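You operate a simulated robot arm through the tools that you are given. There is no shell and no other tool. Be economical: measure what you need, move in short steps, check, and stop when the job is done.

The job below is to be done with a simulated robot arm. You get a single attempt, and the scene is never put back.

TASK
Open the filter drawer, take the filter on the middle shelf of the camera bench and put it away in the inside of the filter drawer and shut the drawer again.

It is judged by the outcome, as a careful person would: the job done as asked, and still so three seconds after it is handed in. It fails if anything else is knocked over, pushed out of place, dropped, spilled or broken.

THE ROBOT
A 7-joint arm with a two-finger parallel gripper on a trunk, on a base that drives. Base frame: it is fixed to the floor where the robot stands at the start and does not move with it; the origin is under the middle of the robot, x ahead of it, y to its left, z up. Lengths are in cm, angles in rad, forces in N, time in s.
With the tool pointing down near the work surface it reaches from about 10 to 68 cm from the robot's upright axis, wherever it stands. Its first joint turns from -2.007 to 2.007 rad. Places, roughly: filter [100, -125, 50]; filter drawer [80, 0, 70]; inside of the filter drawer [80, 0, 70]. Payload 3.91 kg.
Tool frame: the origin (TCP) lies between the finger pads and is the grasp point; the fingertips stand 3 cm ahead of it; z points along the fingers, y is the line along which they close. Largest opening 11 cm; finger width 2, thickness 1; the body of the gripper, 4.8 by 11.2 cm, starts 5.5 cm behind the TCP.
Orientation is that of the tool frame in the base frame, as a unit quaternion [x, y, z, w]. With the fingers straight down and closing along the base's y, the tool's x points along the base's -x, its y along +y and its z along -z.

THE INTERFACE
- The arm moves only by the tool nudge_tool. Its argument "series" is text: rows parted by semicolons, each of 7 numbers parted by spaces: the shift along the base's x, y, z in m, then the turn, a rotation vector about the base's x, y, z in rad, then the gripper command, from -1 (shut) to 1 (fully open), values between in proportion. In form: x y z rx ry rz jaw; .... A call has 1 to 10 rows; each row shifts and turns the commanded pose from where the row before left it. Rows are played at 5 a second. More than 5 cm and 0.15 rad between two rows, or a gripper value outside its range, and nothing of the call is played. A pose out of reach is approached as far as the arm can. The call stops where the force on the tool passes 40 N (or 10 N more than at its start, if that is more) or the arm is blocked; 0.2 s more then pass. The fingers move at their own pace (about 15.3 cm/s each) and stop on an object; they squeeze with about 32 N. The grip force told is the motor's: it shows also when the fingers shut on nothing. Time passes only in rows, and 0.2 s behind the last, so rows that do not move let the fingers close. It gives the time, the measured TCP pose, the force on the tool (base axes), the opening and the grip force at its end, in the units of the frame above (readings bear some noise), with the torque about the TCP (base axes, N m) and any sound that the robot's microphone picked up.
- Cameras (640 x 400 px; columns grow to the right, rows downward): "scene" is now at [20.77, 17.29, 154.02]; the picture's right is [-0.39, -0.92, 0.00], its down [-0.83, 0.36, -0.42] and it looks along [0.38, -0.16, -0.91] (base axes); focal length 254 px, centre (320, 200). "wrist" rides on the gripper at [7.2, 1.7, -10.3] in the tool frame; the picture's right is [-0.23, 0.97, 0.00], its down [-0.76, -0.18, -0.62] and it looks along [-0.61, -0.14, 0.78] (tool axes); focal length 222 px, centre (320, 200). There is no depth. A picture from a camera that has moved, and an enlarged one, comes with that camera's place and axes in the base frame and with its lens. The place of the scene camera against the robot may be out by one fixed shift of up to 2.5 cm in any direction.
- get_image(camera): a new picture of that camera. It takes no simulated time.
- move_column(by): slides the trunk up (or, below 0, down) by that many cm; the arm and the scene camera ride with it, the base frame stays. It gives what a move gives, with no picture.
- steer(legs): drives the robot by 1 to 6 legs, each [ahead, left, turn to the left] in cm, cm and rad, along the robot's own axes; the way and the turn of a leg run together, so that a leg with both is an arc; at most 150 cm and 3.142 rad a leg. The arm and the cameras ride along, it lands a little off, and it stops where it bumps. It gives what a move gives.
- aim_head(pan, tilt): turns the head with the scene camera to pan (to the left, within 1.396 rad either way) and tilt (down, from -0.506 to 1.204), counted from straight ahead of the robot. It gives what a move gives.
- enlarge(camera, box): a new picture of the part [left, top, right, bottom] of that camera's present view, enlarged. It takes no simulated time.
- job_done(): hands the job in; it is judged then, once.

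Go step by step. Nothing tells you exact positions but the pictures and the camera data: compare them with the known pose of the tool, close in by small moves and look again before you grip or let go. The budget is 120 turns and 82 pictures, counting those below and the enlarged ones. Unless the task says otherwise, let go and move clear before handing in, and close with one line.

The tools are called after "Request:" as name(argument=value, ...) on one line, values as JSON. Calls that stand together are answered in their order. nudge_tool: Moves the arm, as the interface text tells. Its arguments: {"type":"object","properties":{"series":{"type":"string"}},"required":["series"]} The other tools are called the same way: move_column (by) slides the trunk up or down; steer (legs) drives the base; aim_head (pan, tilt) turns the head that bears the scene camera; get_image (camera) takes a picture; enlarge (camera, box) takes an enlarged picture of a part of a camera's view; job_done () hands the job in.

At the start:

```text
clock: 0.0
tool_pos: [54.85, 8.44, 97.58]
tcp_rot: [0.0, 1.0, 0.0, -0.001]
contact_force: [0.1, 0.0, 0.9]
torque: [-0.01, -0.04, 0.03]
grip_width: 10.99
gripper_force: 0.0
trunk travel left (down, up): [-90.0, 9.0]
robot x, y, heading: [-0.39, -0.16, 0.0]
head pan, tilt: [-0.405, 1.14]
```

scene: 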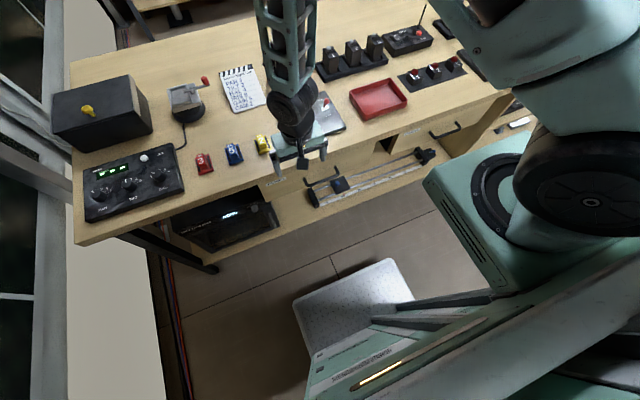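
wrist: 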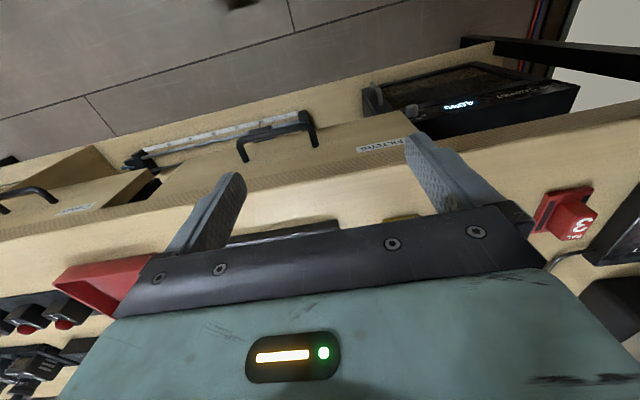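

I see a bench ahead with two drawers under its top, one labelled FILTERS; the camera bench must be to the right. I look at both with the head.

Request:
aim_head(pan=-0.9, tilt=0.6)

Request:
get_image(camera="scene")

Request:
aim_head(pan=0.0, tilt=0.9)

Request:
get_image(camera="scene")

```text
clock: 1.0
tool_pos: [54.91, 8.4, 97.65]
tcp_rot: [0.001, 1.0, 0.0, 0.0]
contact_force: [-0.5, 0.0, -0.9]
torque: [0.0, -0.04, 0.0]
grip_width: 10.97
gripper_force: 0.0
trunk travel left (down, up): [-90.0, 9.0]
robot x, y, heading: [0.19, 0.08, -0.001]
head pan, tilt: [-0.901, 0.6]
```

```text
79 pictures are left
camera scene: at [20.72, 12.75, 158.12], right [-0.78, -0.62, 0.0], down [-0.35, 0.44, -0.82], along [0.51, -0.65, -0.57], focal length 254 px, centre (320, 200)
```

scene: 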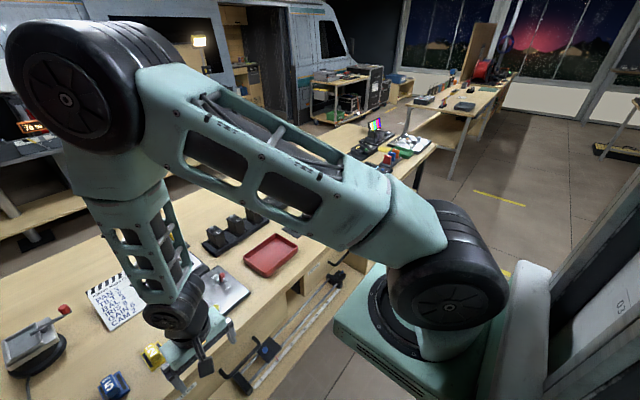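

```text
clock: 2.2
tool_pos: [54.94, 8.37, 97.69]
tcp_rot: [0.0, 1.0, 0.0, 0.0]
contact_force: [-0.7, 0.3, -0.2]
torque: [-0.02, 0.02, 0.0]
grip_width: 10.99
gripper_force: 0.2
trunk travel left (down, up): [-90.0, 9.0]
robot x, y, heading: [-0.09, -0.2, 0.001]
head pan, tilt: [0.0, 0.901]
```

```text
78 pictures are left
camera scene: at [22.78, 19.66, 155.65], right [0.0, -1.0, 0.0], down [-0.78, 0.0, -0.62], along [0.62, 0.0, -0.78], focal length 254 px, centre (320, 200)
```

scene: 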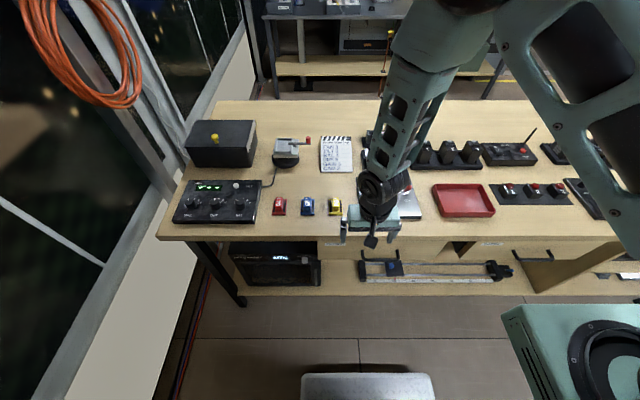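

I take a close look at the drawer region in both cameras.

Request:
enlarge(camera="scene", box=[300, 180, 560, 300])

Request:
enlarge(camera="wrist", box=[100, 60, 500, 260])

```text
2.46 times, centred on (430, 240) of scene
camera zoom: at [22.78, 19.66, 155.65], right [0.0, -1.0, 0.0], down [-0.78, 0.0, -0.62], along [0.62, 0.0, -0.78], focal length 626 px, centre (49, 102)
```

zoom: 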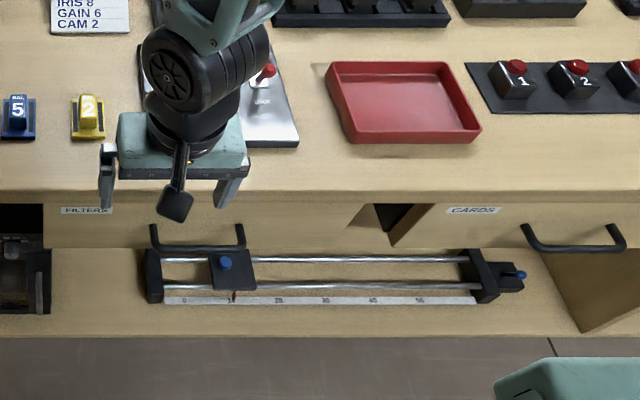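

```text
1.60 times, centred on (300, 160) of wrist
camera zoom: at [47.59, 10.17, 108.0], right [0.23, 0.97, 0.0], down [0.76, -0.18, 0.62], along [0.61, -0.14, -0.78], focal length 355 px, centre (352, 264)
```

zoom: 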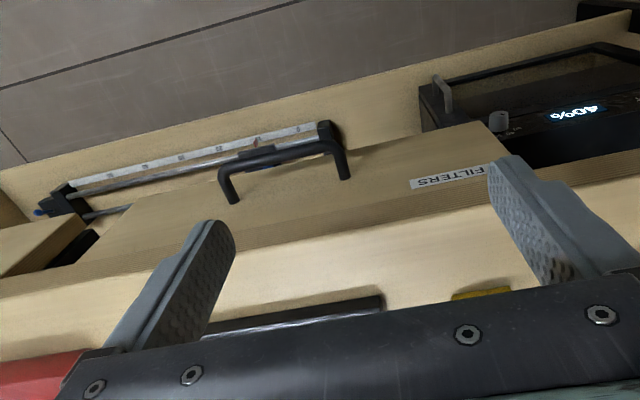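

The filter drawer handle looks to be around x 60, y -1, z 72, a bar along y. I rotate the tool to point ahead with fingers closing vertically, drawing back a little.

Request:
nudge_tool(series="-0.01 -0.006 0 0.0806 -0.0806 -0.0806 1;-0.01 -0.006 0 0.0806 -0.0806 -0.0806 1;-0.01 -0.006 0 0.0806 -0.0806 -0.0806 1;-0.01 -0.006 0 0.0806 -0.0806 -0.0806 1;-0.01 -0.006 0 0.0806 -0.0806 -0.0806 1;-0.01 -0.006 0 0.0806 -0.0806 -0.0806 1;-0.01 -0.006 0 0.0806 -0.0806 -0.0806 1;-0.01 -0.006 0 0.0806 -0.0806 -0.0806 1")

Request:
nudge_tool(series="-0.01 -0.006 0 0.0806 -0.0806 -0.0806 1;-0.01 -0.006 0 0.0806 -0.0806 -0.0806 1;-0.01 -0.006 0 0.0806 -0.0806 -0.0806 1;-0.01 -0.006 0 0.0806 -0.0806 -0.0806 1;-0.01 -0.006 0 0.0806 -0.0806 -0.0806 1;-0.01 -0.006 0 0.0806 -0.0806 -0.0806 1;-0.01 -0.006 0 0.0806 -0.0806 -0.0806 1;0 0 0 0 0 0 1")

Request:
get_image(camera="wrist")

Request:
get_image(camera="scene")

```text
clock: 4.0
tool_pos: [48.24, 4.63, 95.96]
tcp_rot: [0.306, 0.847, 0.306, 0.308]
contact_force: [-0.9, 0.0, 0.1]
torque: [0.01, -0.03, 0.03]
grip_width: 11.02
gripper_force: 0.1
out of reach, approached as far as the arm can: row 5, 6, 7
trunk travel left (down, up): [-90.0, 9.0]
robot x, y, heading: [-0.11, -0.28, 0.0]
head pan, tilt: [0.0, 0.901]
```

```text
clock: 5.0
tool_pos: [46.57, 5.08, 98.61]
tcp_rot: [0.29, 0.707, 0.473, 0.437]
contact_force: [0.5, 0.8, -0.5]
torque: [0.0, -0.01, -0.01]
grip_width: 11.0
gripper_force: 0.0
out of reach, approached as far as the arm can: row 2
trunk travel left (down, up): [-90.0, 9.0]
robot x, y, heading: [-0.14, -0.03, 0.002]
head pan, tilt: [0.0, 0.901]
stopped in row 4: the arm was blocked; the commanded pose is now the measured one
```

```text
75 pictures are left
camera wrist: at [33.94, 7.59, 99.41], right [0.1, 0.19, 0.98], down [-0.21, -0.96, 0.2], along [0.97, -0.23, -0.05], focal length 222 px, centre (320, 200)
```

wrist: 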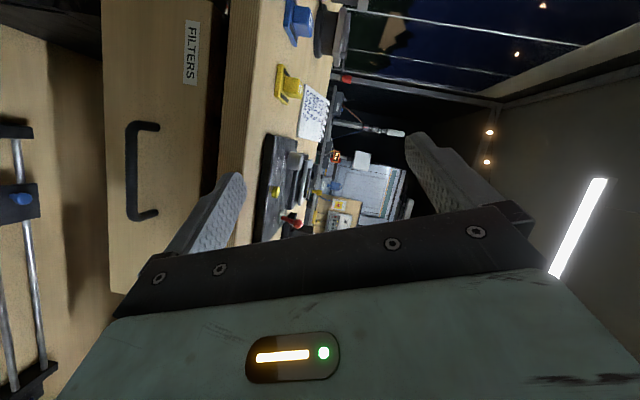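

```text
74 pictures are left
camera scene: at [22.76, 19.7, 155.66], right [0.0, -1.0, 0.0], down [-0.78, 0.0, -0.62], along [0.62, 0.0, -0.78], focal length 254 px, centre (320, 200)
```

scene: 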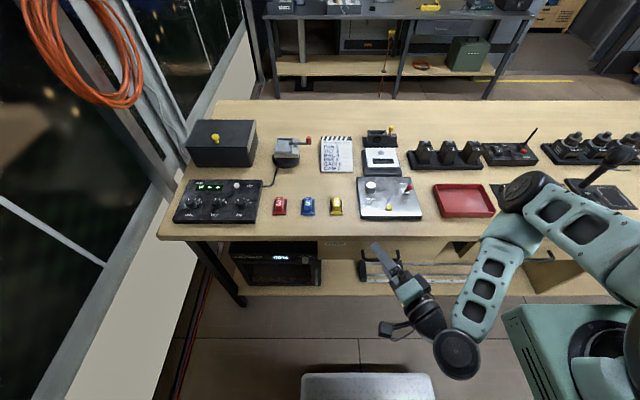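

The arm's shoulder stands to the right, so it is cramped here; triangulated from two wrist views the handle bar is at about x 60, y -0.5, z 73.4. I back up and go left so that the arm faces the drawer.

Request:
steer(legs=[[-20, 0, 0], [0, 24, 0]])

Request:
nudge_tool(series="0.01 -0.01 -0.01 0.0806 -0.0806 -0.0806 1;0.01 -0.01 -0.01 0.0806 -0.0806 -0.0806 1;0.01 -0.01 -0.01 0.0806 -0.0806 -0.0806 1;0 0 0 0 0 0 1")

Request:
get_image(camera="scene")

```text
clock: 7.9
tool_pos: [26.29, 28.85, 98.61]
tcp_rot: [0.289, 0.708, 0.473, 0.438]
contact_force: [0.0, -0.1, -0.1]
torque: [-0.02, -0.01, 0.02]
grip_width: 11.0
gripper_force: 0.1
trunk travel left (down, up): [-90.0, 9.0]
robot x, y, heading: [-20.41, 23.52, 0.005]
head pan, tilt: [0.0, 0.901]
```

```text
clock: 8.7
tool_pos: [32.04, 28.33, 99.38]
tcp_rot: [0.242, 0.571, 0.572, 0.537]
contact_force: [0.3, -0.3, -0.6]
torque: [-0.01, 0.02, 0.0]
grip_width: 11.0
gripper_force: 0.1
trunk travel left (down, up): [-90.0, 9.0]
robot x, y, heading: [-20.11, 23.75, 0.003]
head pan, tilt: [0.0, 0.901]
stopped in row 3: the arm was blocked; the commanded pose is now the measured one
```

```text
73 pictures are left
camera scene: at [2.44, 43.43, 155.66], right [0.0, -1.0, 0.0], down [-0.78, 0.0, -0.62], along [0.62, 0.0, -0.78], focal length 254 px, centre (320, 200)
```

scene: 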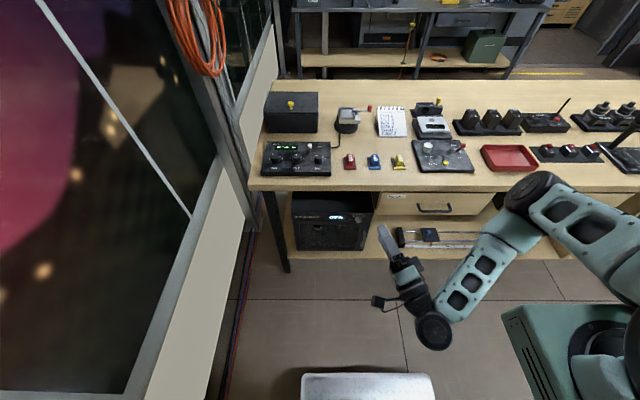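

The tool must come across in front of the shoulder, so I shift it right and forward over the clear floor.

Request:
nudge_tool(series="0.01 -0.05 -0.02 0 0 0 1;0.01 -0.05 -0.02 0 0 0 1;0.01 -0.05 -0.02 0 0 0 1;0.01 -0.05 -0.02 0 0 0 1;0 -0.05 0 0.0806 -0.0806 -0.0806 1;0 -0.03 0 0.0806 -0.0806 -0.0806 1;0 0 0 0.0806 -0.0806 -0.0806 1;0 0 0 0 0 0 1")

Request:
get_image(camera="scene")

```text
refused: row 1 steps farther than a row can; nothing moved
```

```text
72 pictures are left
camera scene: at [2.44, 43.43, 155.66], right [0.0, -1.0, 0.0], down [-0.78, 0.0, -0.62], along [0.62, 0.0, -0.78], focal length 254 px, centre (320, 200)
```

scene: 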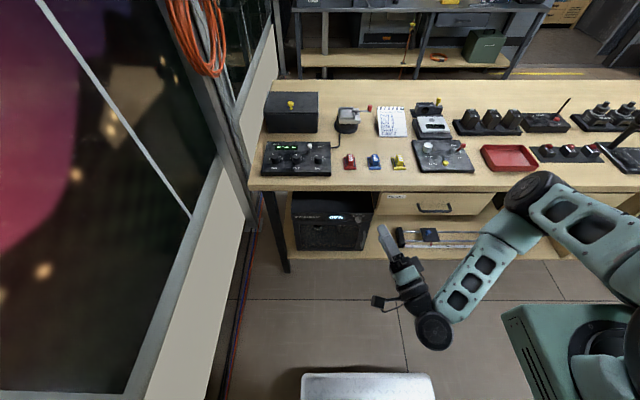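

Same move with smaller steps, then the remaining turn.

Request:
nudge_tool(series="0.01 -0.045 -0.015 0 0 0 1;0.01 -0.045 -0.015 0 0 0 1;0.01 -0.045 -0.015 0 0 0 1;0.01 -0.045 -0.015 0 0 0 1;0 -0.045 0 0.0745 0.075 -0.092 1;0 -0.045 0 0.0745 0.075 -0.092 1;0 -0.02 0 0.0745 0.075 -0.092 1;0 0 0 0.0745 0.075 -0.092 1;0 0 0 0 0 0 1")

```text
clock: 10.7
tool_pos: [35.86, -0.69, 93.01]
tcp_rot: [0.505, 0.499, 0.499, 0.497]
contact_force: [0.1, 0.5, 0.2]
torque: [0.02, 0.03, -0.02]
grip_width: 11.01
gripper_force: 0.0
trunk travel left (down, up): [-90.0, 9.0]
robot x, y, heading: [-20.45, 23.72, 0.009]
head pan, tilt: [0.0, 0.901]
```

The tool now points ahead with the fingers closing vertically. I lower the trunk to handle height and look.

Request:
move_column(by=-19.5)

Request:
get_image(camera="wrist")

Request:
get_image(camera="scene")

```text
clock: 12.8
tool_pos: [35.87, -0.64, 73.48]
tcp_rot: [0.505, 0.5, 0.499, 0.496]
contact_force: [-0.7, -0.1, 0.1]
torque: [-0.01, 0.01, 0.03]
grip_width: 10.99
gripper_force: 0.0
trunk travel left (down, up): [-70.5, 28.5]
robot x, y, heading: [-19.94, 23.71, 0.005]
head pan, tilt: [0.0, 0.901]
```

```text
71 pictures are left
camera wrist: at [25.48, 6.71, 75.35], right [0.01, -0.23, 0.97], down [-0.63, -0.76, -0.18], along [0.78, -0.61, -0.15], focal length 222 px, centre (320, 200)
```

wrist: 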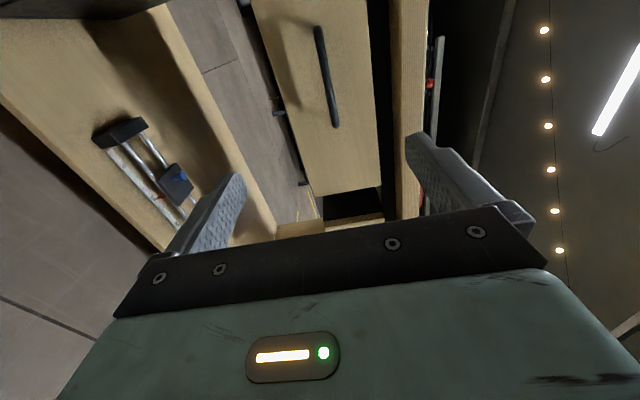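

```text
70 pictures are left
camera scene: at [2.46, 43.42, 136.16], right [0.0, -1.0, 0.0], down [-0.78, 0.0, -0.62], along [0.62, 0.0, -0.78], focal length 254 px, centre (320, 200)
```

scene: 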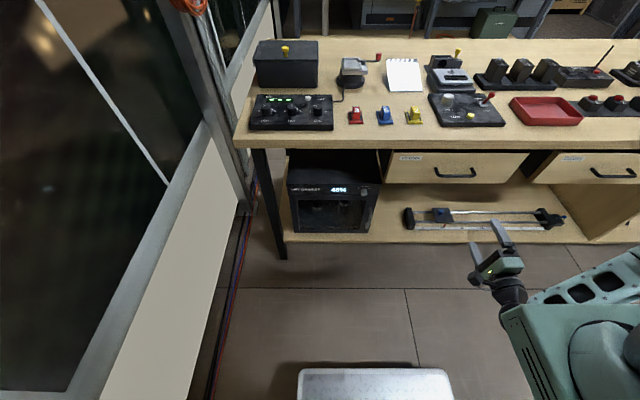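

The handle refines to about x 59, y 0, z 74.8. I narrow the jaws, raise slightly and approach to x 52 before a check.

Request:
nudge_tool(series="0.04 0 0.012 0 0 0 -0.1;0.04 0 0 0 0 0 -0.1;0.04 0 0 0 0 0 -0.1;0.04 0 0 0 0 0 -0.1;0 0 0 0 0 0 -0.1")

Request:
get_image(camera="wrist")

Request:
enlarge(camera="scene", box=[360, 120, 560, 245])

```text
clock: 14.0
tool_pos: [51.71, -0.61, 74.55]
tcp_rot: [0.505, 0.5, 0.499, 0.496]
contact_force: [-0.4, -0.1, -0.7]
torque: [0.01, 0.01, -0.02]
grip_width: 4.93
gripper_force: 0.2
trunk travel left (down, up): [-70.5, 28.5]
robot x, y, heading: [-20.14, 23.83, 0.001]
head pan, tilt: [0.0, 0.901]
```

```text
69 pictures are left
camera wrist: at [41.33, 6.71, 76.44], right [0.01, -0.23, 0.97], down [-0.63, -0.76, -0.18], along [0.78, -0.61, -0.15], focal length 222 px, centre (320, 200)
```

wrist: 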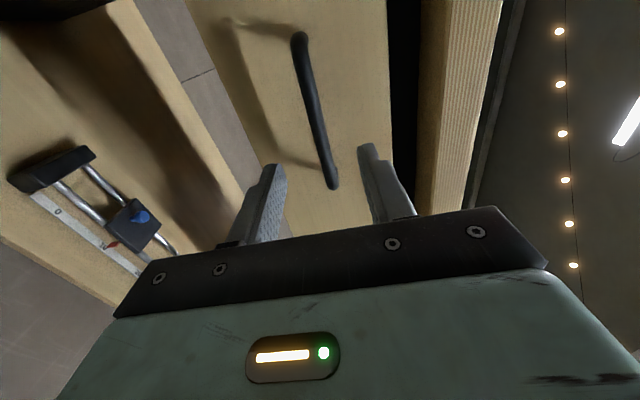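

```text
3.20 times, centred on (460, 182) of scene
camera zoom: at [2.45, 43.42, 136.15], right [0.0, -1.0, 0.0], down [-0.78, 0.0, -0.62], along [0.62, 0.0, -0.78], focal length 813 px, centre (-128, 256)
```

zoom: 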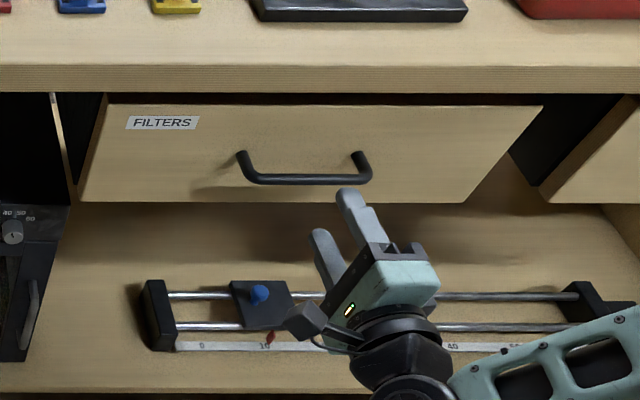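

Handle confirmed at about (59.3, 0.2, 74.75). I move in and close on the bar.

Request:
nudge_tool(series="0.035 0.006 0.002 0 0 0 -0.1;0.03 0 0 0 0 0 -0.1;0 0 0 0 0 0 -0.1;0 0 0 0 0 0 -1;0 0 0 0 0 0 -1;0 0 0 0 0 0 -1")

Request:
get_image(camera="wrist")

```text
clock: 15.4
tool_pos: [58.3, -0.03, 74.61]
tcp_rot: [0.506, 0.502, 0.497, 0.494]
contact_force: [0.4, -0.9, -38.2]
torque: [-0.59, 0.23, -0.63]
grip_width: 1.18
gripper_force: 45.4
trunk travel left (down, up): [-70.5, 28.5]
robot x, y, heading: [-20.33, 23.6, 0.006]
head pan, tilt: [0.0, 0.901]
```

```text
67 pictures are left
camera wrist: at [47.86, 7.3, 76.56], right [0.02, -0.24, 0.97], down [-0.63, -0.76, -0.17], along [0.78, -0.61, -0.16], focal length 222 px, centre (320, 200)
```

wrist: 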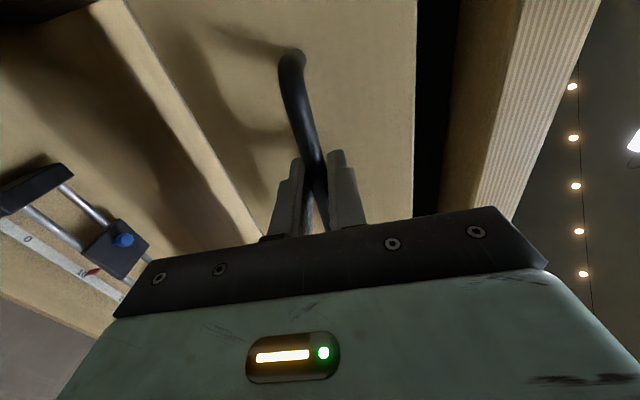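

The bar is gripped, with some vertical load; I ease the tool down a little, then try a short pull.

Request:
nudge_tool(series="0 0 -0.003 0 0 0 -1;0 0 0 0 0 0 -1")

Request:
nudge_tool(series="-0.01 0 0 0 0 0 -1;-0.02 0 0 0 0 0 -1;-0.02 0 0 0 0 0 -1;0 0 0 0 0 0 -1")

```text
clock: 16.0
tool_pos: [58.44, 0.02, 74.66]
tcp_rot: [0.504, 0.501, 0.5, 0.496]
contact_force: [-3.4, -4.1, -27.6]
torque: [-0.4, 0.3, 0.21]
grip_width: 1.14
gripper_force: 45.0
trunk travel left (down, up): [-70.5, 28.5]
robot x, y, heading: [-20.13, 23.83, 0.01]
head pan, tilt: [0.0, 0.901]
```

```text
clock: 17.0
tool_pos: [53.26, -0.02, 74.73]
tcp_rot: [0.503, 0.5, 0.5, 0.497]
contact_force: [2.0, -4.1, -14.9]
torque: [-0.47, 0.11, 1.05]
grip_width: 1.16
gripper_force: 45.6
trunk travel left (down, up): [-70.5, 28.5]
robot x, y, heading: [-20.19, 23.66, 0.005]
head pan, tilt: [0.0, 0.901]
```

The drawer slides. I keep pulling.

Request:
nudge_tool(series="-0.025 0 0 0 0 0 -1;-0.025 0 0 0 0 0 -1;-0.025 0 0 0 0 0 -1;-0.025 0 0 0 0 0 -1;-0.025 0 0 0 0 0 -1;-0.025 0 0 0 0 0 -1;0 0 0 0 0 0 -1")

Request:
get_image(camera="scene")

```text
clock: 18.6
tool_pos: [38.39, 0.08, 74.45]
tcp_rot: [0.504, 0.5, 0.5, 0.496]
contact_force: [0.0, -5.7, -10.8]
torque: [-0.43, 0.06, 0.61]
grip_width: 1.16
gripper_force: 44.6
trunk travel left (down, up): [-70.5, 28.5]
robot x, y, heading: [-20.09, 23.92, 0.005]
head pan, tilt: [0.0, 0.901]
```

```text
66 pictures are left
camera scene: at [2.49, 43.38, 136.15], right [0.0, -1.0, 0.0], down [-0.78, 0.0, -0.62], along [0.62, 0.0, -0.78], focal length 254 px, centre (320, 200)
```

scene: 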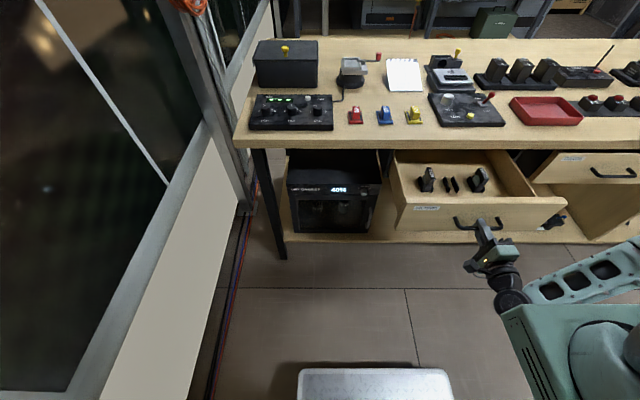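

The drawer is open about 20 cm and already holds a few items. I look closer.

Request:
enlarge(camera="scene", box=[380, 130, 580, 250])

```text
3.20 times, centred on (480, 190) of scene
camera zoom: at [2.49, 43.38, 136.15], right [0.0, -1.0, 0.0], down [-0.78, 0.0, -0.62], along [0.62, 0.0, -0.78], focal length 813 px, centre (-192, 232)
```

zoom: 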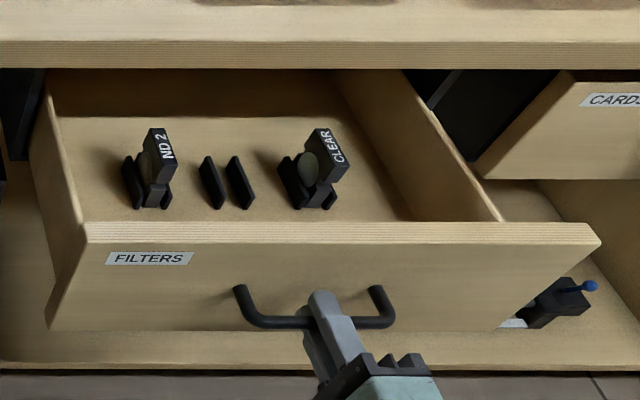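

There is an empty slot between two upright plates in the middle, still right at the bench edge. I draw the drawer out 10 cm more by backing the base.

Request:
steer(legs=[[-10, 0, 0]])

Request:
get_image(camera="scene")

```text
clock: 19.8
tool_pos: [28.43, -0.1, 74.5]
tcp_rot: [0.505, 0.5, 0.5, 0.496]
contact_force: [1.4, -4.5, -10.4]
torque: [-0.51, 0.09, -0.76]
grip_width: 1.17
gripper_force: 45.5
trunk travel left (down, up): [-70.5, 28.5]
robot x, y, heading: [-29.96, 23.82, 0.005]
head pan, tilt: [0.0, 0.901]
```

```text
64 pictures are left
camera scene: at [-7.49, 43.35, 136.15], right [0.0, -1.0, 0.0], down [-0.78, 0.0, -0.62], along [0.62, 0.0, -0.78], focal length 254 px, centre (320, 200)
```

scene: 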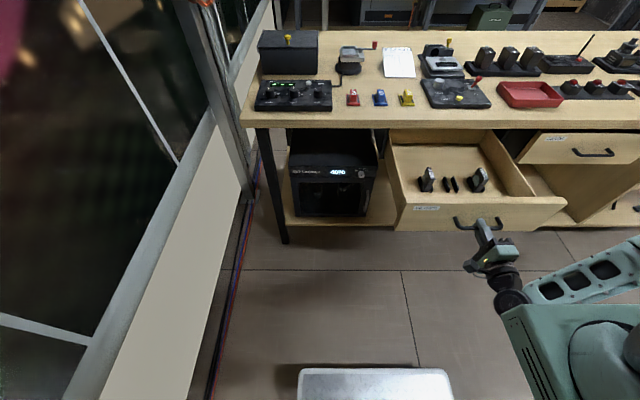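

The drawer is well open. I let go and back off.

Request:
nudge_tool(series="0 0 0 0 0 0 -0.2;0 0 0 0 0 0 -0.2;0 0 0 0 0 0 -0.2")

Request:
steer(legs=[[-20, 0, 0]])

Request:
aim_head(pan=-0.9, tilt=0.35)

Request:
get_image(camera="scene")

```text
clock: 20.6
tool_pos: [28.31, 0.09, 74.69]
tcp_rot: [0.504, 0.501, 0.499, 0.496]
contact_force: [1.1, -0.5, -0.3]
torque: [-0.03, 0.01, -0.05]
grip_width: 4.41
gripper_force: 0.0
trunk travel left (down, up): [-70.5, 28.5]
robot x, y, heading: [-30.47, 23.8, 0.002]
head pan, tilt: [0.0, 0.901]
```

```text
clock: 22.2
tool_pos: [8.05, 0.05, 74.64]
tcp_rot: [0.504, 0.5, 0.499, 0.496]
contact_force: [0.5, -0.5, 0.5]
torque: [0.03, 0.04, -0.02]
grip_width: 4.42
gripper_force: 0.0
trunk travel left (down, up): [-70.5, 28.5]
robot x, y, heading: [-50.54, 23.46, 0.008]
head pan, tilt: [0.0, 0.901]
```

```text
clock: 23.4
tool_pos: [8.0, 0.06, 74.67]
tcp_rot: [0.504, 0.5, 0.5, 0.496]
contact_force: [0.2, 0.6, 0.7]
torque: [-0.02, -0.01, 0.02]
grip_width: 4.42
gripper_force: 0.0
trunk travel left (down, up): [-70.5, 28.5]
robot x, y, heading: [-50.89, 23.57, 0.005]
head pan, tilt: [-0.901, 0.351]
```

```text
63 pictures are left
camera scene: at [-29.7, 36.02, 140.9], right [-0.78, -0.63, 0.0], down [-0.22, 0.27, -0.94], along [0.59, -0.73, -0.34], focal length 254 px, centre (320, 200)
```

scene: 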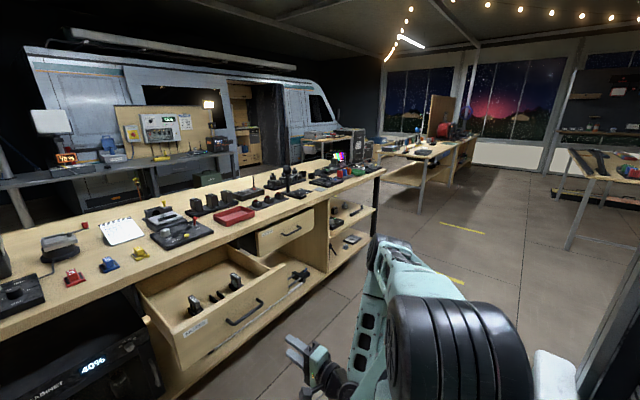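

The bench's right-hand part has open shelves; the filter should be there. I enlarge it.

Request:
enlarge(camera="scene", box=[270, 140, 430, 290])

```text
2.67 times, centred on (350, 215) of scene
camera zoom: at [-29.7, 36.02, 140.9], right [-0.78, -0.63, 0.0], down [-0.22, 0.27, -0.94], along [0.59, -0.73, -0.34], focal length 678 px, centre (240, 160)
```

zoom: 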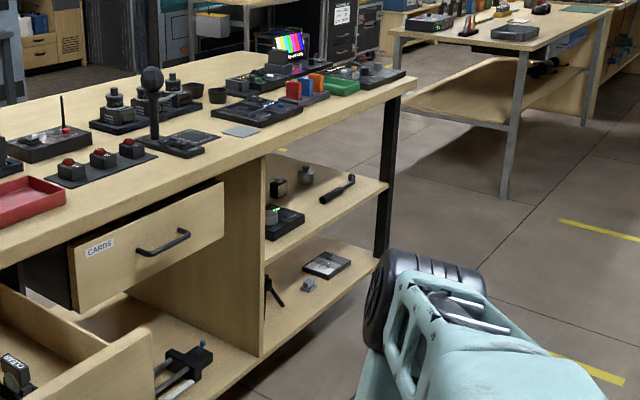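

The middle shelf shows a small upright black item, probably the filter. Before driving right I check what stands that way.

Request:
aim_head(pan=-1.396, tilt=0.5)

Request:
get_image(camera="scene")

```text
clock: 24.3
tool_pos: [8.04, 0.06, 74.61]
tcp_rot: [0.504, 0.5, 0.5, 0.496]
contact_force: [0.2, 0.4, -0.3]
torque: [0.0, 0.02, -0.02]
grip_width: 4.38
gripper_force: 0.0
trunk travel left (down, up): [-70.5, 28.5]
robot x, y, heading: [-50.33, 23.52, 0.008]
head pan, tilt: [-1.396, 0.499]
```

```text
61 pictures are left
camera scene: at [-33.9, 34.33, 139.54], right [-0.98, -0.18, 0.0], down [-0.09, 0.47, -0.88], along [0.16, -0.86, -0.48], focal length 254 px, centre (320, 200)
```

scene: 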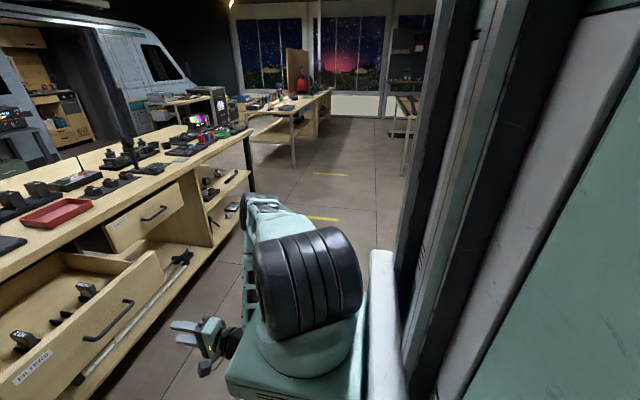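

The way right is clear along the bench. I drive right and look at the shelf.

Request:
steer(legs=[[0, -115, 0]])

Request:
aim_head(pan=-0.3, tilt=0.6)

Request:
get_image(camera="scene")

Request:
get_image(camera="wrist")

```text
clock: 30.2
tool_pos: [8.5, -116.62, 74.54]
tcp_rot: [0.505, 0.5, 0.499, 0.496]
contact_force: [0.1, 0.2, 0.0]
torque: [0.0, -0.03, 0.0]
grip_width: 4.43
gripper_force: 0.1
trunk travel left (down, up): [-70.5, 28.5]
robot x, y, heading: [-49.99, -92.7, 0.002]
head pan, tilt: [-1.396, 0.499]
```

```text
clock: 31.6
tool_pos: [8.59, -116.7, 74.61]
tcp_rot: [0.505, 0.5, 0.499, 0.496]
contact_force: [0.4, 0.2, -0.2]
torque: [0.0, 0.01, -0.01]
grip_width: 4.38
gripper_force: 0.0
trunk travel left (down, up): [-70.5, 28.5]
robot x, y, heading: [-50.32, -93.11, 0.0]
head pan, tilt: [-0.3, 0.6]
```

```text
60 pictures are left
camera scene: at [-26.5, -75.91, 138.63], right [-0.29, -0.96, 0.0], down [-0.54, 0.17, -0.83], along [0.79, -0.24, -0.56], focal length 254 px, centre (320, 200)
```

scene: 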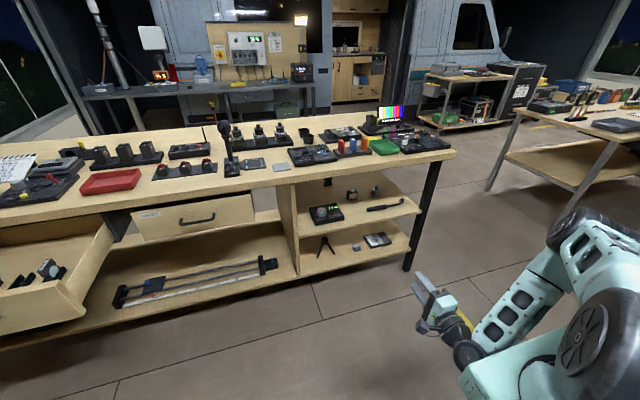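

```text
59 pictures are left
camera wrist: at [-1.83, -109.32, 76.48], right [0.01, -0.23, 0.97], down [-0.63, -0.76, -0.18], along [0.78, -0.61, -0.15], focal length 222 px, centre (320, 200)
```

wrist: 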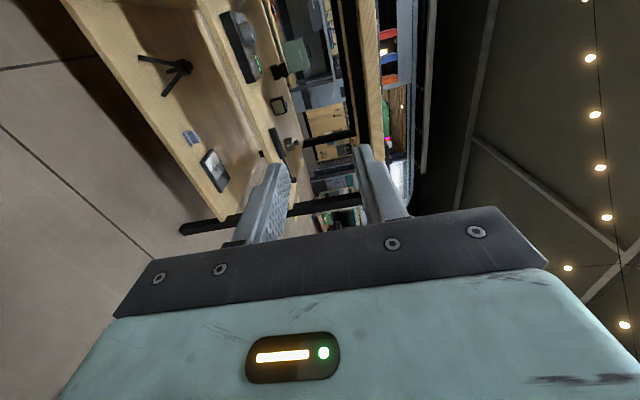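

Request:
enlarge(camera="scene", box=[285, 160, 445, 260])

Request:
enlarge(camera="wrist", box=[180, 0, 360, 210])

```text
4.00 times, centred on (365, 210) of scene
camera zoom: at [-26.5, -75.91, 138.63], right [-0.29, -0.96, 0.0], down [-0.54, 0.17, -0.83], along [0.79, -0.24, -0.56], focal length 1017 px, centre (140, 160)
```

zoom: 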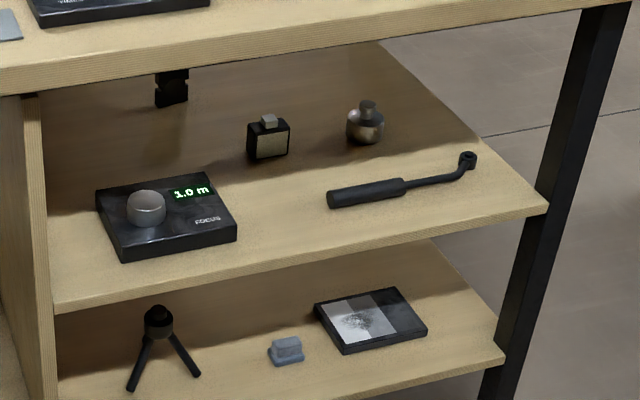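

```text
1.90 times, centred on (270, 105) of wrist
camera zoom: at [-1.83, -109.32, 76.48], right [0.01, -0.23, 0.97], down [-0.63, -0.76, -0.18], along [0.78, -0.61, -0.15], focal length 423 px, centre (415, 381)
```

zoom: 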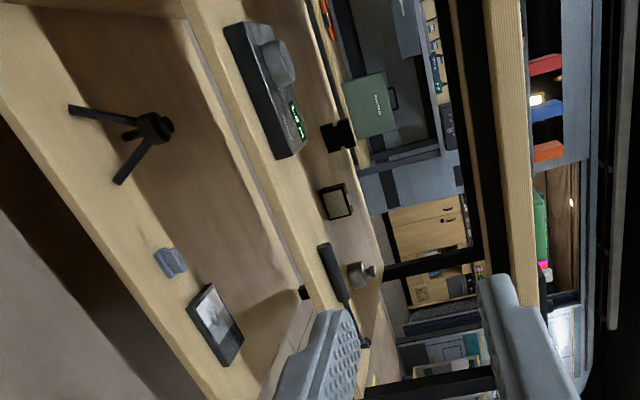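

The filter is the small square black-framed plate standing on the middle shelf at about (92, -131, 53), face to the front, with a small tab on top. I roll the tool so the fingers close sideways with the camera on top, and lower the trunk for a close view.

Request:
nudge_tool(series="0 0 0 0.1428 0 0 0.3;0 0 0 0.1428 0 0 0.3;0 0 0 0.1428 0 0 0.3;0 0 0 0.1428 0 0 0.3;0 0 0 0.1428 0 0 0.3;0 0 0 0.1428 0 0 0.3")

Request:
nudge_tool(series="0 0 0 0.1428 0 0 0.3;0 0 0 0.1428 0 0 0.3;0 0 0 0.1428 0 0 0.3;0 0 0 0.1428 0 0 0.3;0 0 0 0.1428 0 0 0.3;0 0 0 0 0 0 0.3")

Request:
move_column(by=-13)

Request:
get_image(camera="wrist")

```text
clock: 33.0
tool_pos: [8.57, -116.53, 74.69]
tcp_rot: [0.665, 0.246, 0.663, 0.241]
contact_force: [0.0, -0.3, -0.4]
torque: [0.04, 0.0, -0.04]
grip_width: 7.15
gripper_force: 0.0
trunk travel left (down, up): [-70.5, 28.5]
robot x, y, heading: [-50.21, -92.62, 0.007]
head pan, tilt: [-0.3, 0.6]
```

```text
clock: 34.4
tool_pos: [8.57, -116.69, 74.54]
tcp_rot: [0.708, 0.0, 0.707, -0.006]
contact_force: [-0.2, -0.8, 0.1]
torque: [0.02, -0.01, 0.04]
grip_width: 7.15
gripper_force: 0.0
trunk travel left (down, up): [-70.5, 28.5]
robot x, y, heading: [-50.09, -93.38, 0.005]
head pan, tilt: [-0.3, 0.6]
```

```text
clock: 36.0
tool_pos: [8.65, -116.71, 61.61]
tcp_rot: [0.708, 0.001, 0.706, -0.006]
contact_force: [-0.8, -0.4, 0.0]
torque: [0.01, 0.0, 0.03]
grip_width: 7.13
gripper_force: 0.0
trunk travel left (down, up): [-57.5, 41.5]
robot x, y, heading: [-50.12, -93.06, 0.006]
head pan, tilt: [-0.3, 0.6]
```

```text
56 pictures are left
camera wrist: at [-1.85, -118.41, 68.86], right [0.01, -0.97, -0.23], down [-0.63, 0.18, -0.76], along [0.78, 0.15, -0.61], focal length 222 px, centre (320, 200)
```

wrist: 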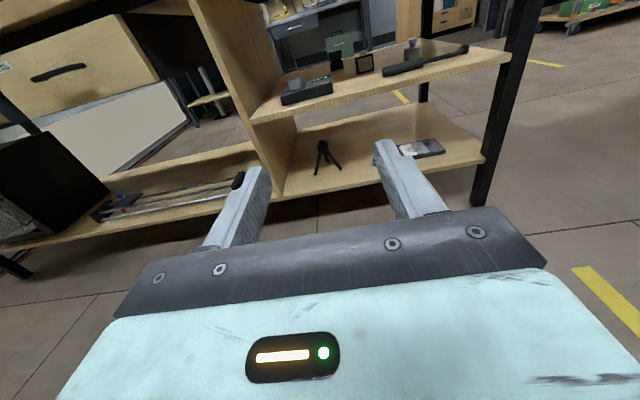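

Consistent: filter at about (92, -131, 54). I drive right and ahead to line up with it, still clear of the bench.

Request:
steer(legs=[[30, -14, 0]])

Request:
get_image(camera="wrist")

Request:
get_image(camera="scene")

```text
clock: 38.1
tool_pos: [38.33, -130.6, 61.62]
tcp_rot: [0.708, -0.001, 0.707, -0.004]
contact_force: [-0.2, 0.2, 0.2]
torque: [0.01, -0.02, 0.01]
grip_width: 7.14
gripper_force: 0.1
trunk travel left (down, up): [-57.5, 41.5]
robot x, y, heading: [-20.21, -106.69, 0.004]
head pan, tilt: [-0.3, 0.6]
```

```text
55 pictures are left
camera wrist: at [27.97, -132.36, 68.86], right [0.01, -0.97, -0.23], down [-0.63, 0.18, -0.76], along [0.78, 0.15, -0.61], focal length 222 px, centre (320, 200)
```

wrist: 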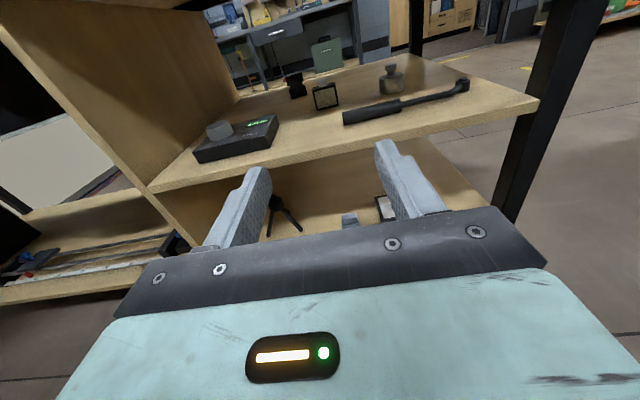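

```text
54 pictures are left
camera scene: at [3.43, -89.8, 125.63], right [-0.29, -0.96, 0.0], down [-0.54, 0.17, -0.83], along [0.79, -0.24, -0.56], focal length 254 px, centre (320, 200)
```

scene: 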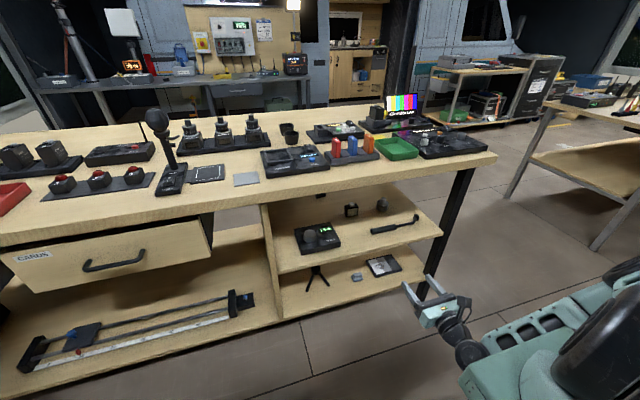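

Request:
enlarge(camera="wrist", box=[180, 50, 500, 200])

Request:
enlarge(camera="scene", box=[290, 160, 450, 260])

```text
2.00 times, centred on (340, 125) of wrist
camera zoom: at [27.97, -132.36, 68.86], right [0.01, -0.97, -0.23], down [-0.63, 0.18, -0.76], along [0.78, 0.15, -0.61], focal length 444 px, centre (280, 350)
```

zoom: 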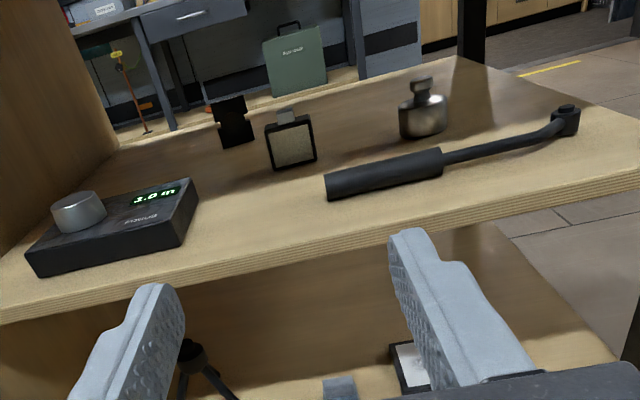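

```text
4.00 times, centred on (370, 210) of scene
camera zoom: at [3.43, -89.8, 125.63], right [-0.29, -0.96, 0.0], down [-0.54, 0.17, -0.83], along [0.79, -0.24, -0.56], focal length 1017 px, centre (120, 160)
```

zoom: 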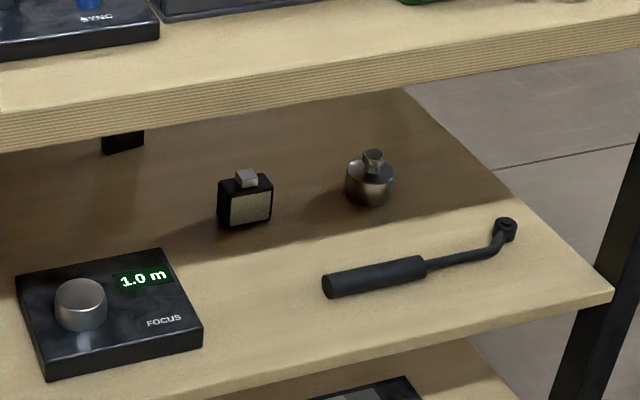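

The filter is about 5 cm square with a 1.5 cm tab, at roughly (87, -130.2), standing on the shelf at z 52. I pitch the tool 25° down, lower the trunk, and bring it ahead to just before the shelf.

Request:
nudge_tool(series="0 0 0 0 0.145 0 0.3;0 0 0 0 0.145 0 0.3;0 0.004 0 0 0.145 0 0.3;0 0 0 0 0 0 0.3")

Request:
move_column(by=-3.5)

Request:
steer(legs=[[20, 0, 0]])

Request:
get_image(camera="wrist")

Request:
get_image(camera="scene")

```text
clock: 39.1
tool_pos: [38.17, -130.25, 61.63]
tcp_rot: [0.844, -0.002, 0.537, -0.004]
contact_force: [-0.3, -0.1, 0.1]
torque: [0.02, 0.01, 0.03]
grip_width: 7.15
gripper_force: 0.0
trunk travel left (down, up): [-57.5, 41.5]
robot x, y, heading: [-20.56, -107.2, 0.001]
head pan, tilt: [-0.3, 0.6]
```

```text
clock: 39.9
tool_pos: [38.26, -130.21, 58.19]
tcp_rot: [0.843, -0.002, 0.538, -0.004]
contact_force: [-1.0, 0.2, 0.8]
torque: [-0.01, 0.01, 0.0]
grip_width: 7.14
gripper_force: 0.1
trunk travel left (down, up): [-54.0, 45.0]
robot x, y, heading: [-20.03, -107.05, 0.007]
head pan, tilt: [-0.3, 0.6]
```

```text
clock: 41.5
tool_pos: [58.22, -130.42, 58.07]
tcp_rot: [0.843, -0.004, 0.537, -0.002]
contact_force: [-0.2, -0.9, -0.3]
torque: [0.01, 0.04, -0.01]
grip_width: 7.15
gripper_force: 0.2
trunk travel left (down, up): [-54.0, 45.0]
robot x, y, heading: [-0.58, -107.01, -0.003]
head pan, tilt: [-0.3, 0.6]
```

```text
51 pictures are left
camera wrist: at [51.86, -132.11, 69.06], right [-0.1, -0.97, -0.21], down [-0.89, 0.18, -0.42], along [0.45, 0.15, -0.88], focal length 222 px, centre (320, 200)
```

wrist: 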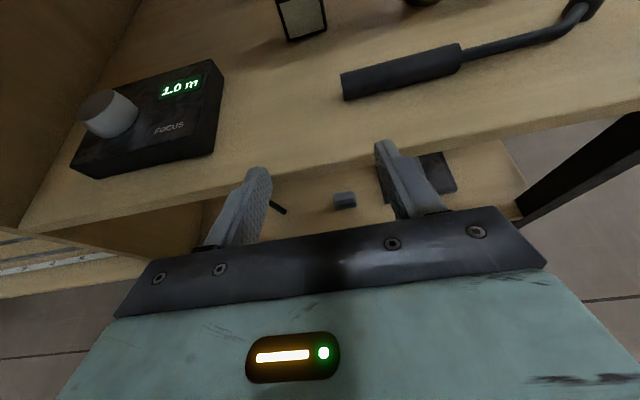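

```text
50 pictures are left
camera scene: at [23.46, -89.87, 122.13], right [-0.3, -0.95, 0.0], down [-0.54, 0.17, -0.83], along [0.79, -0.25, -0.56], focal length 254 px, centre (320, 200)
```

scene: 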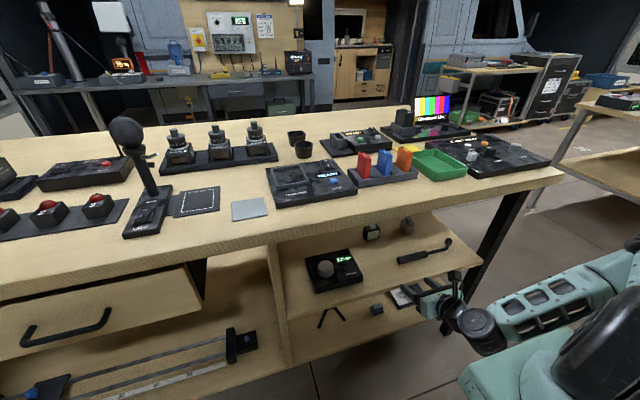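

The filter bottom reads at x 86, y -129.9, width 5.4, squarely facing me. I move in part of the way with a small sideways correction.

Request:
nudge_tool(series="0.03 0.004 0 0 0 0 0.4;0.03 0 0 0 0 0 0.4;0.03 0 0 0 0 0 0.4;0.03 0 0 0 0 0 0.4;0.03 0 0 0 0 0 0.4;0.02 0 0 0 0 0 0.4;0 0 0 0 0 0 0.4")

Request:
get_image(camera="wrist")

Request:
get_image(camera="scene")

```text
clock: 43.1
tool_pos: [75.28, -130.04, 57.84]
tcp_rot: [0.843, -0.004, 0.537, -0.003]
contact_force: [1.4, -0.4, -0.5]
torque: [-0.02, -0.02, -0.01]
grip_width: 7.69
gripper_force: 0.1
trunk travel left (down, up): [-54.0, 45.0]
robot x, y, heading: [-0.01, -106.88, 0.001]
head pan, tilt: [-0.3, 0.6]
```

```text
49 pictures are left
camera wrist: at [68.94, -131.67, 68.86], right [-0.1, -0.97, -0.21], down [-0.89, 0.18, -0.42], along [0.45, 0.15, -0.88], focal length 222 px, centre (320, 200)
```

wrist: 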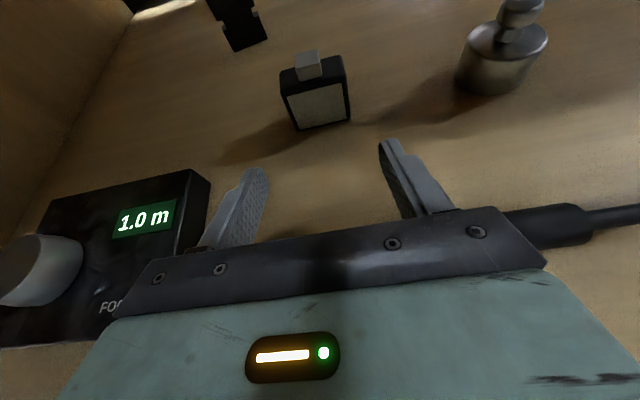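

```text
48 pictures are left
camera scene: at [23.46, -89.87, 122.13], right [-0.3, -0.95, 0.0], down [-0.54, 0.17, -0.83], along [0.79, -0.25, -0.56], focal length 254 px, centre (320, 200)
```

scene: 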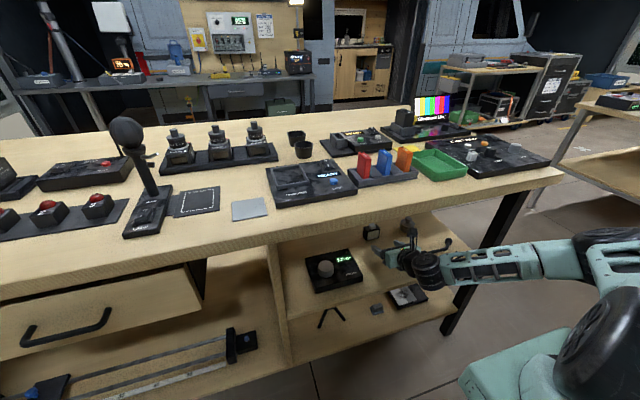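

Triangulation confirms shelf z 51.9 and the filter's front at x 86, y -129.9. I move in around its sides.

Request:
nudge_tool(series="0.03 0.001 0 0 0 0 0.4;0.03 0 -0.006 0 0 0 0.4;0.03 0 -0.007 0 0 0 0.4;0.027 0 -0.007 0 0 0 0.4;0 0 0 0 0 0 0.4")

Request:
get_image(camera="wrist")

```text
clock: 44.3
tool_pos: [87.06, -129.78, 56.2]
tcp_rot: [0.844, -0.003, 0.537, -0.003]
contact_force: [-0.4, 0.2, 1.0]
torque: [-0.03, 0.01, 0.0]
grip_width: 7.69
gripper_force: 0.0
trunk travel left (down, up): [-54.0, 45.0]
robot x, y, heading: [-0.04, -106.77, -0.005]
head pan, tilt: [-0.3, 0.6]
```

```text
47 pictures are left
camera wrist: at [80.72, -131.61, 67.13], right [-0.1, -0.97, -0.21], down [-0.89, 0.18, -0.42], along [0.45, 0.15, -0.88], focal length 222 px, centre (320, 200)
```

wrist: 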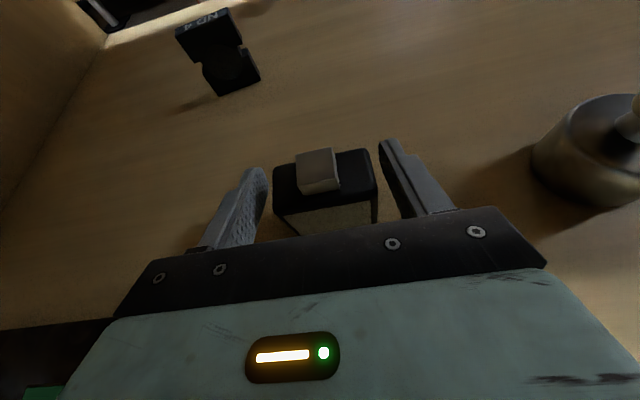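

Careful: the item behind on the left carries a label like "ND 4", in the style of the drawer's filters, so that is likely the real filter. I enlarge before doing anything.

Request:
enlarge(camera="wrist", box=[150, 0, 410, 220])

```text
1.82 times, centred on (280, 110) of wrist
camera zoom: at [80.72, -131.61, 67.13], right [-0.1, -0.97, -0.21], down [-0.89, 0.18, -0.42], along [0.45, 0.15, -0.88], focal length 404 px, centre (393, 364)
```

zoom: 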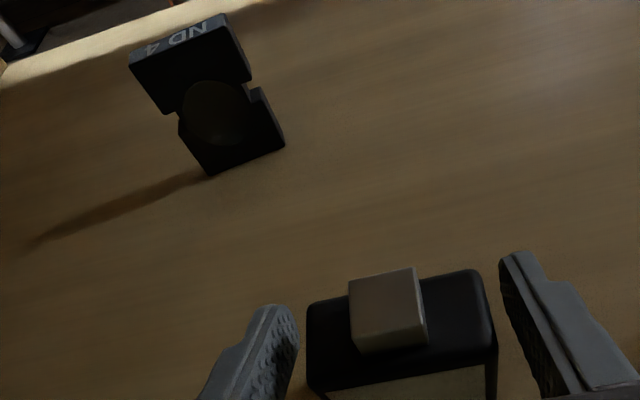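

The real filter is "ND 4", standing at about (104.6, -121.2), turned slightly. I leave this bottle alone and back out the way I came.

Request:
nudge_tool(series="-0.027 0 0.004 0 0 0 0.4;-0.03 0 0.007 0 0 0 0.4;-0.03 0 0.007 0 0 0 0.4;-0.03 0 0.005 0 0 0 0.4;-0.03 0 0.005 0 0 0 0.4;-0.02 0.01 0.02 0 0.1 0 0.4;-0.02 0.02 0.02 0 0.1 0 0.4;0 0.03 0.01 0 0 0 0.4;0 0.03 0 0 0 0 0.4;0 0 0 0 0 0 0.4")

Request:
get_image(camera="wrist")

Request:
get_image(camera="scene")

```text
clock: 46.5
tool_pos: [68.25, -120.84, 64.01]
tcp_rot: [0.893, -0.004, 0.45, -0.002]
contact_force: [-0.2, 0.3, 0.1]
torque: [0.0, 0.02, -0.01]
grip_width: 7.7
gripper_force: 0.0
trunk travel left (down, up): [-54.0, 45.0]
robot x, y, heading: [-0.04, -107.12, -0.005]
head pan, tilt: [-0.3, 0.6]
```

```text
45 pictures are left
camera wrist: at [64.27, -122.55, 75.91], right [-0.14, -0.97, -0.19], down [-0.95, 0.18, -0.24], along [0.27, 0.15, -0.95], focal length 222 px, centre (320, 200)
```

wrist: 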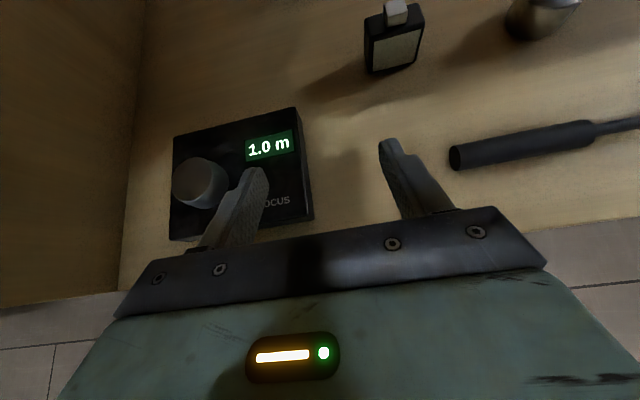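

```text
44 pictures are left
camera scene: at [23.46, -89.87, 122.13], right [-0.3, -0.95, 0.0], down [-0.54, 0.17, -0.83], along [0.79, -0.25, -0.56], focal length 254 px, centre (320, 200)
```

scene: 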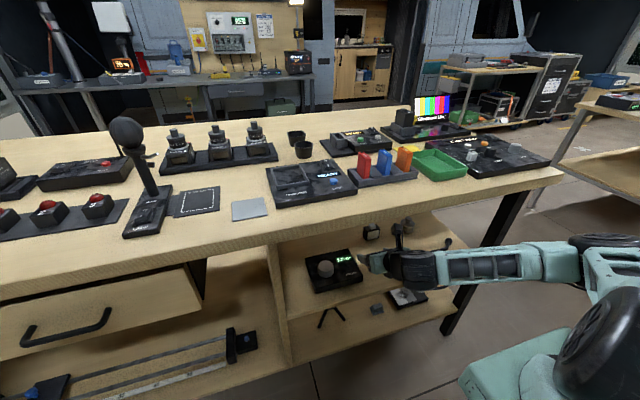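

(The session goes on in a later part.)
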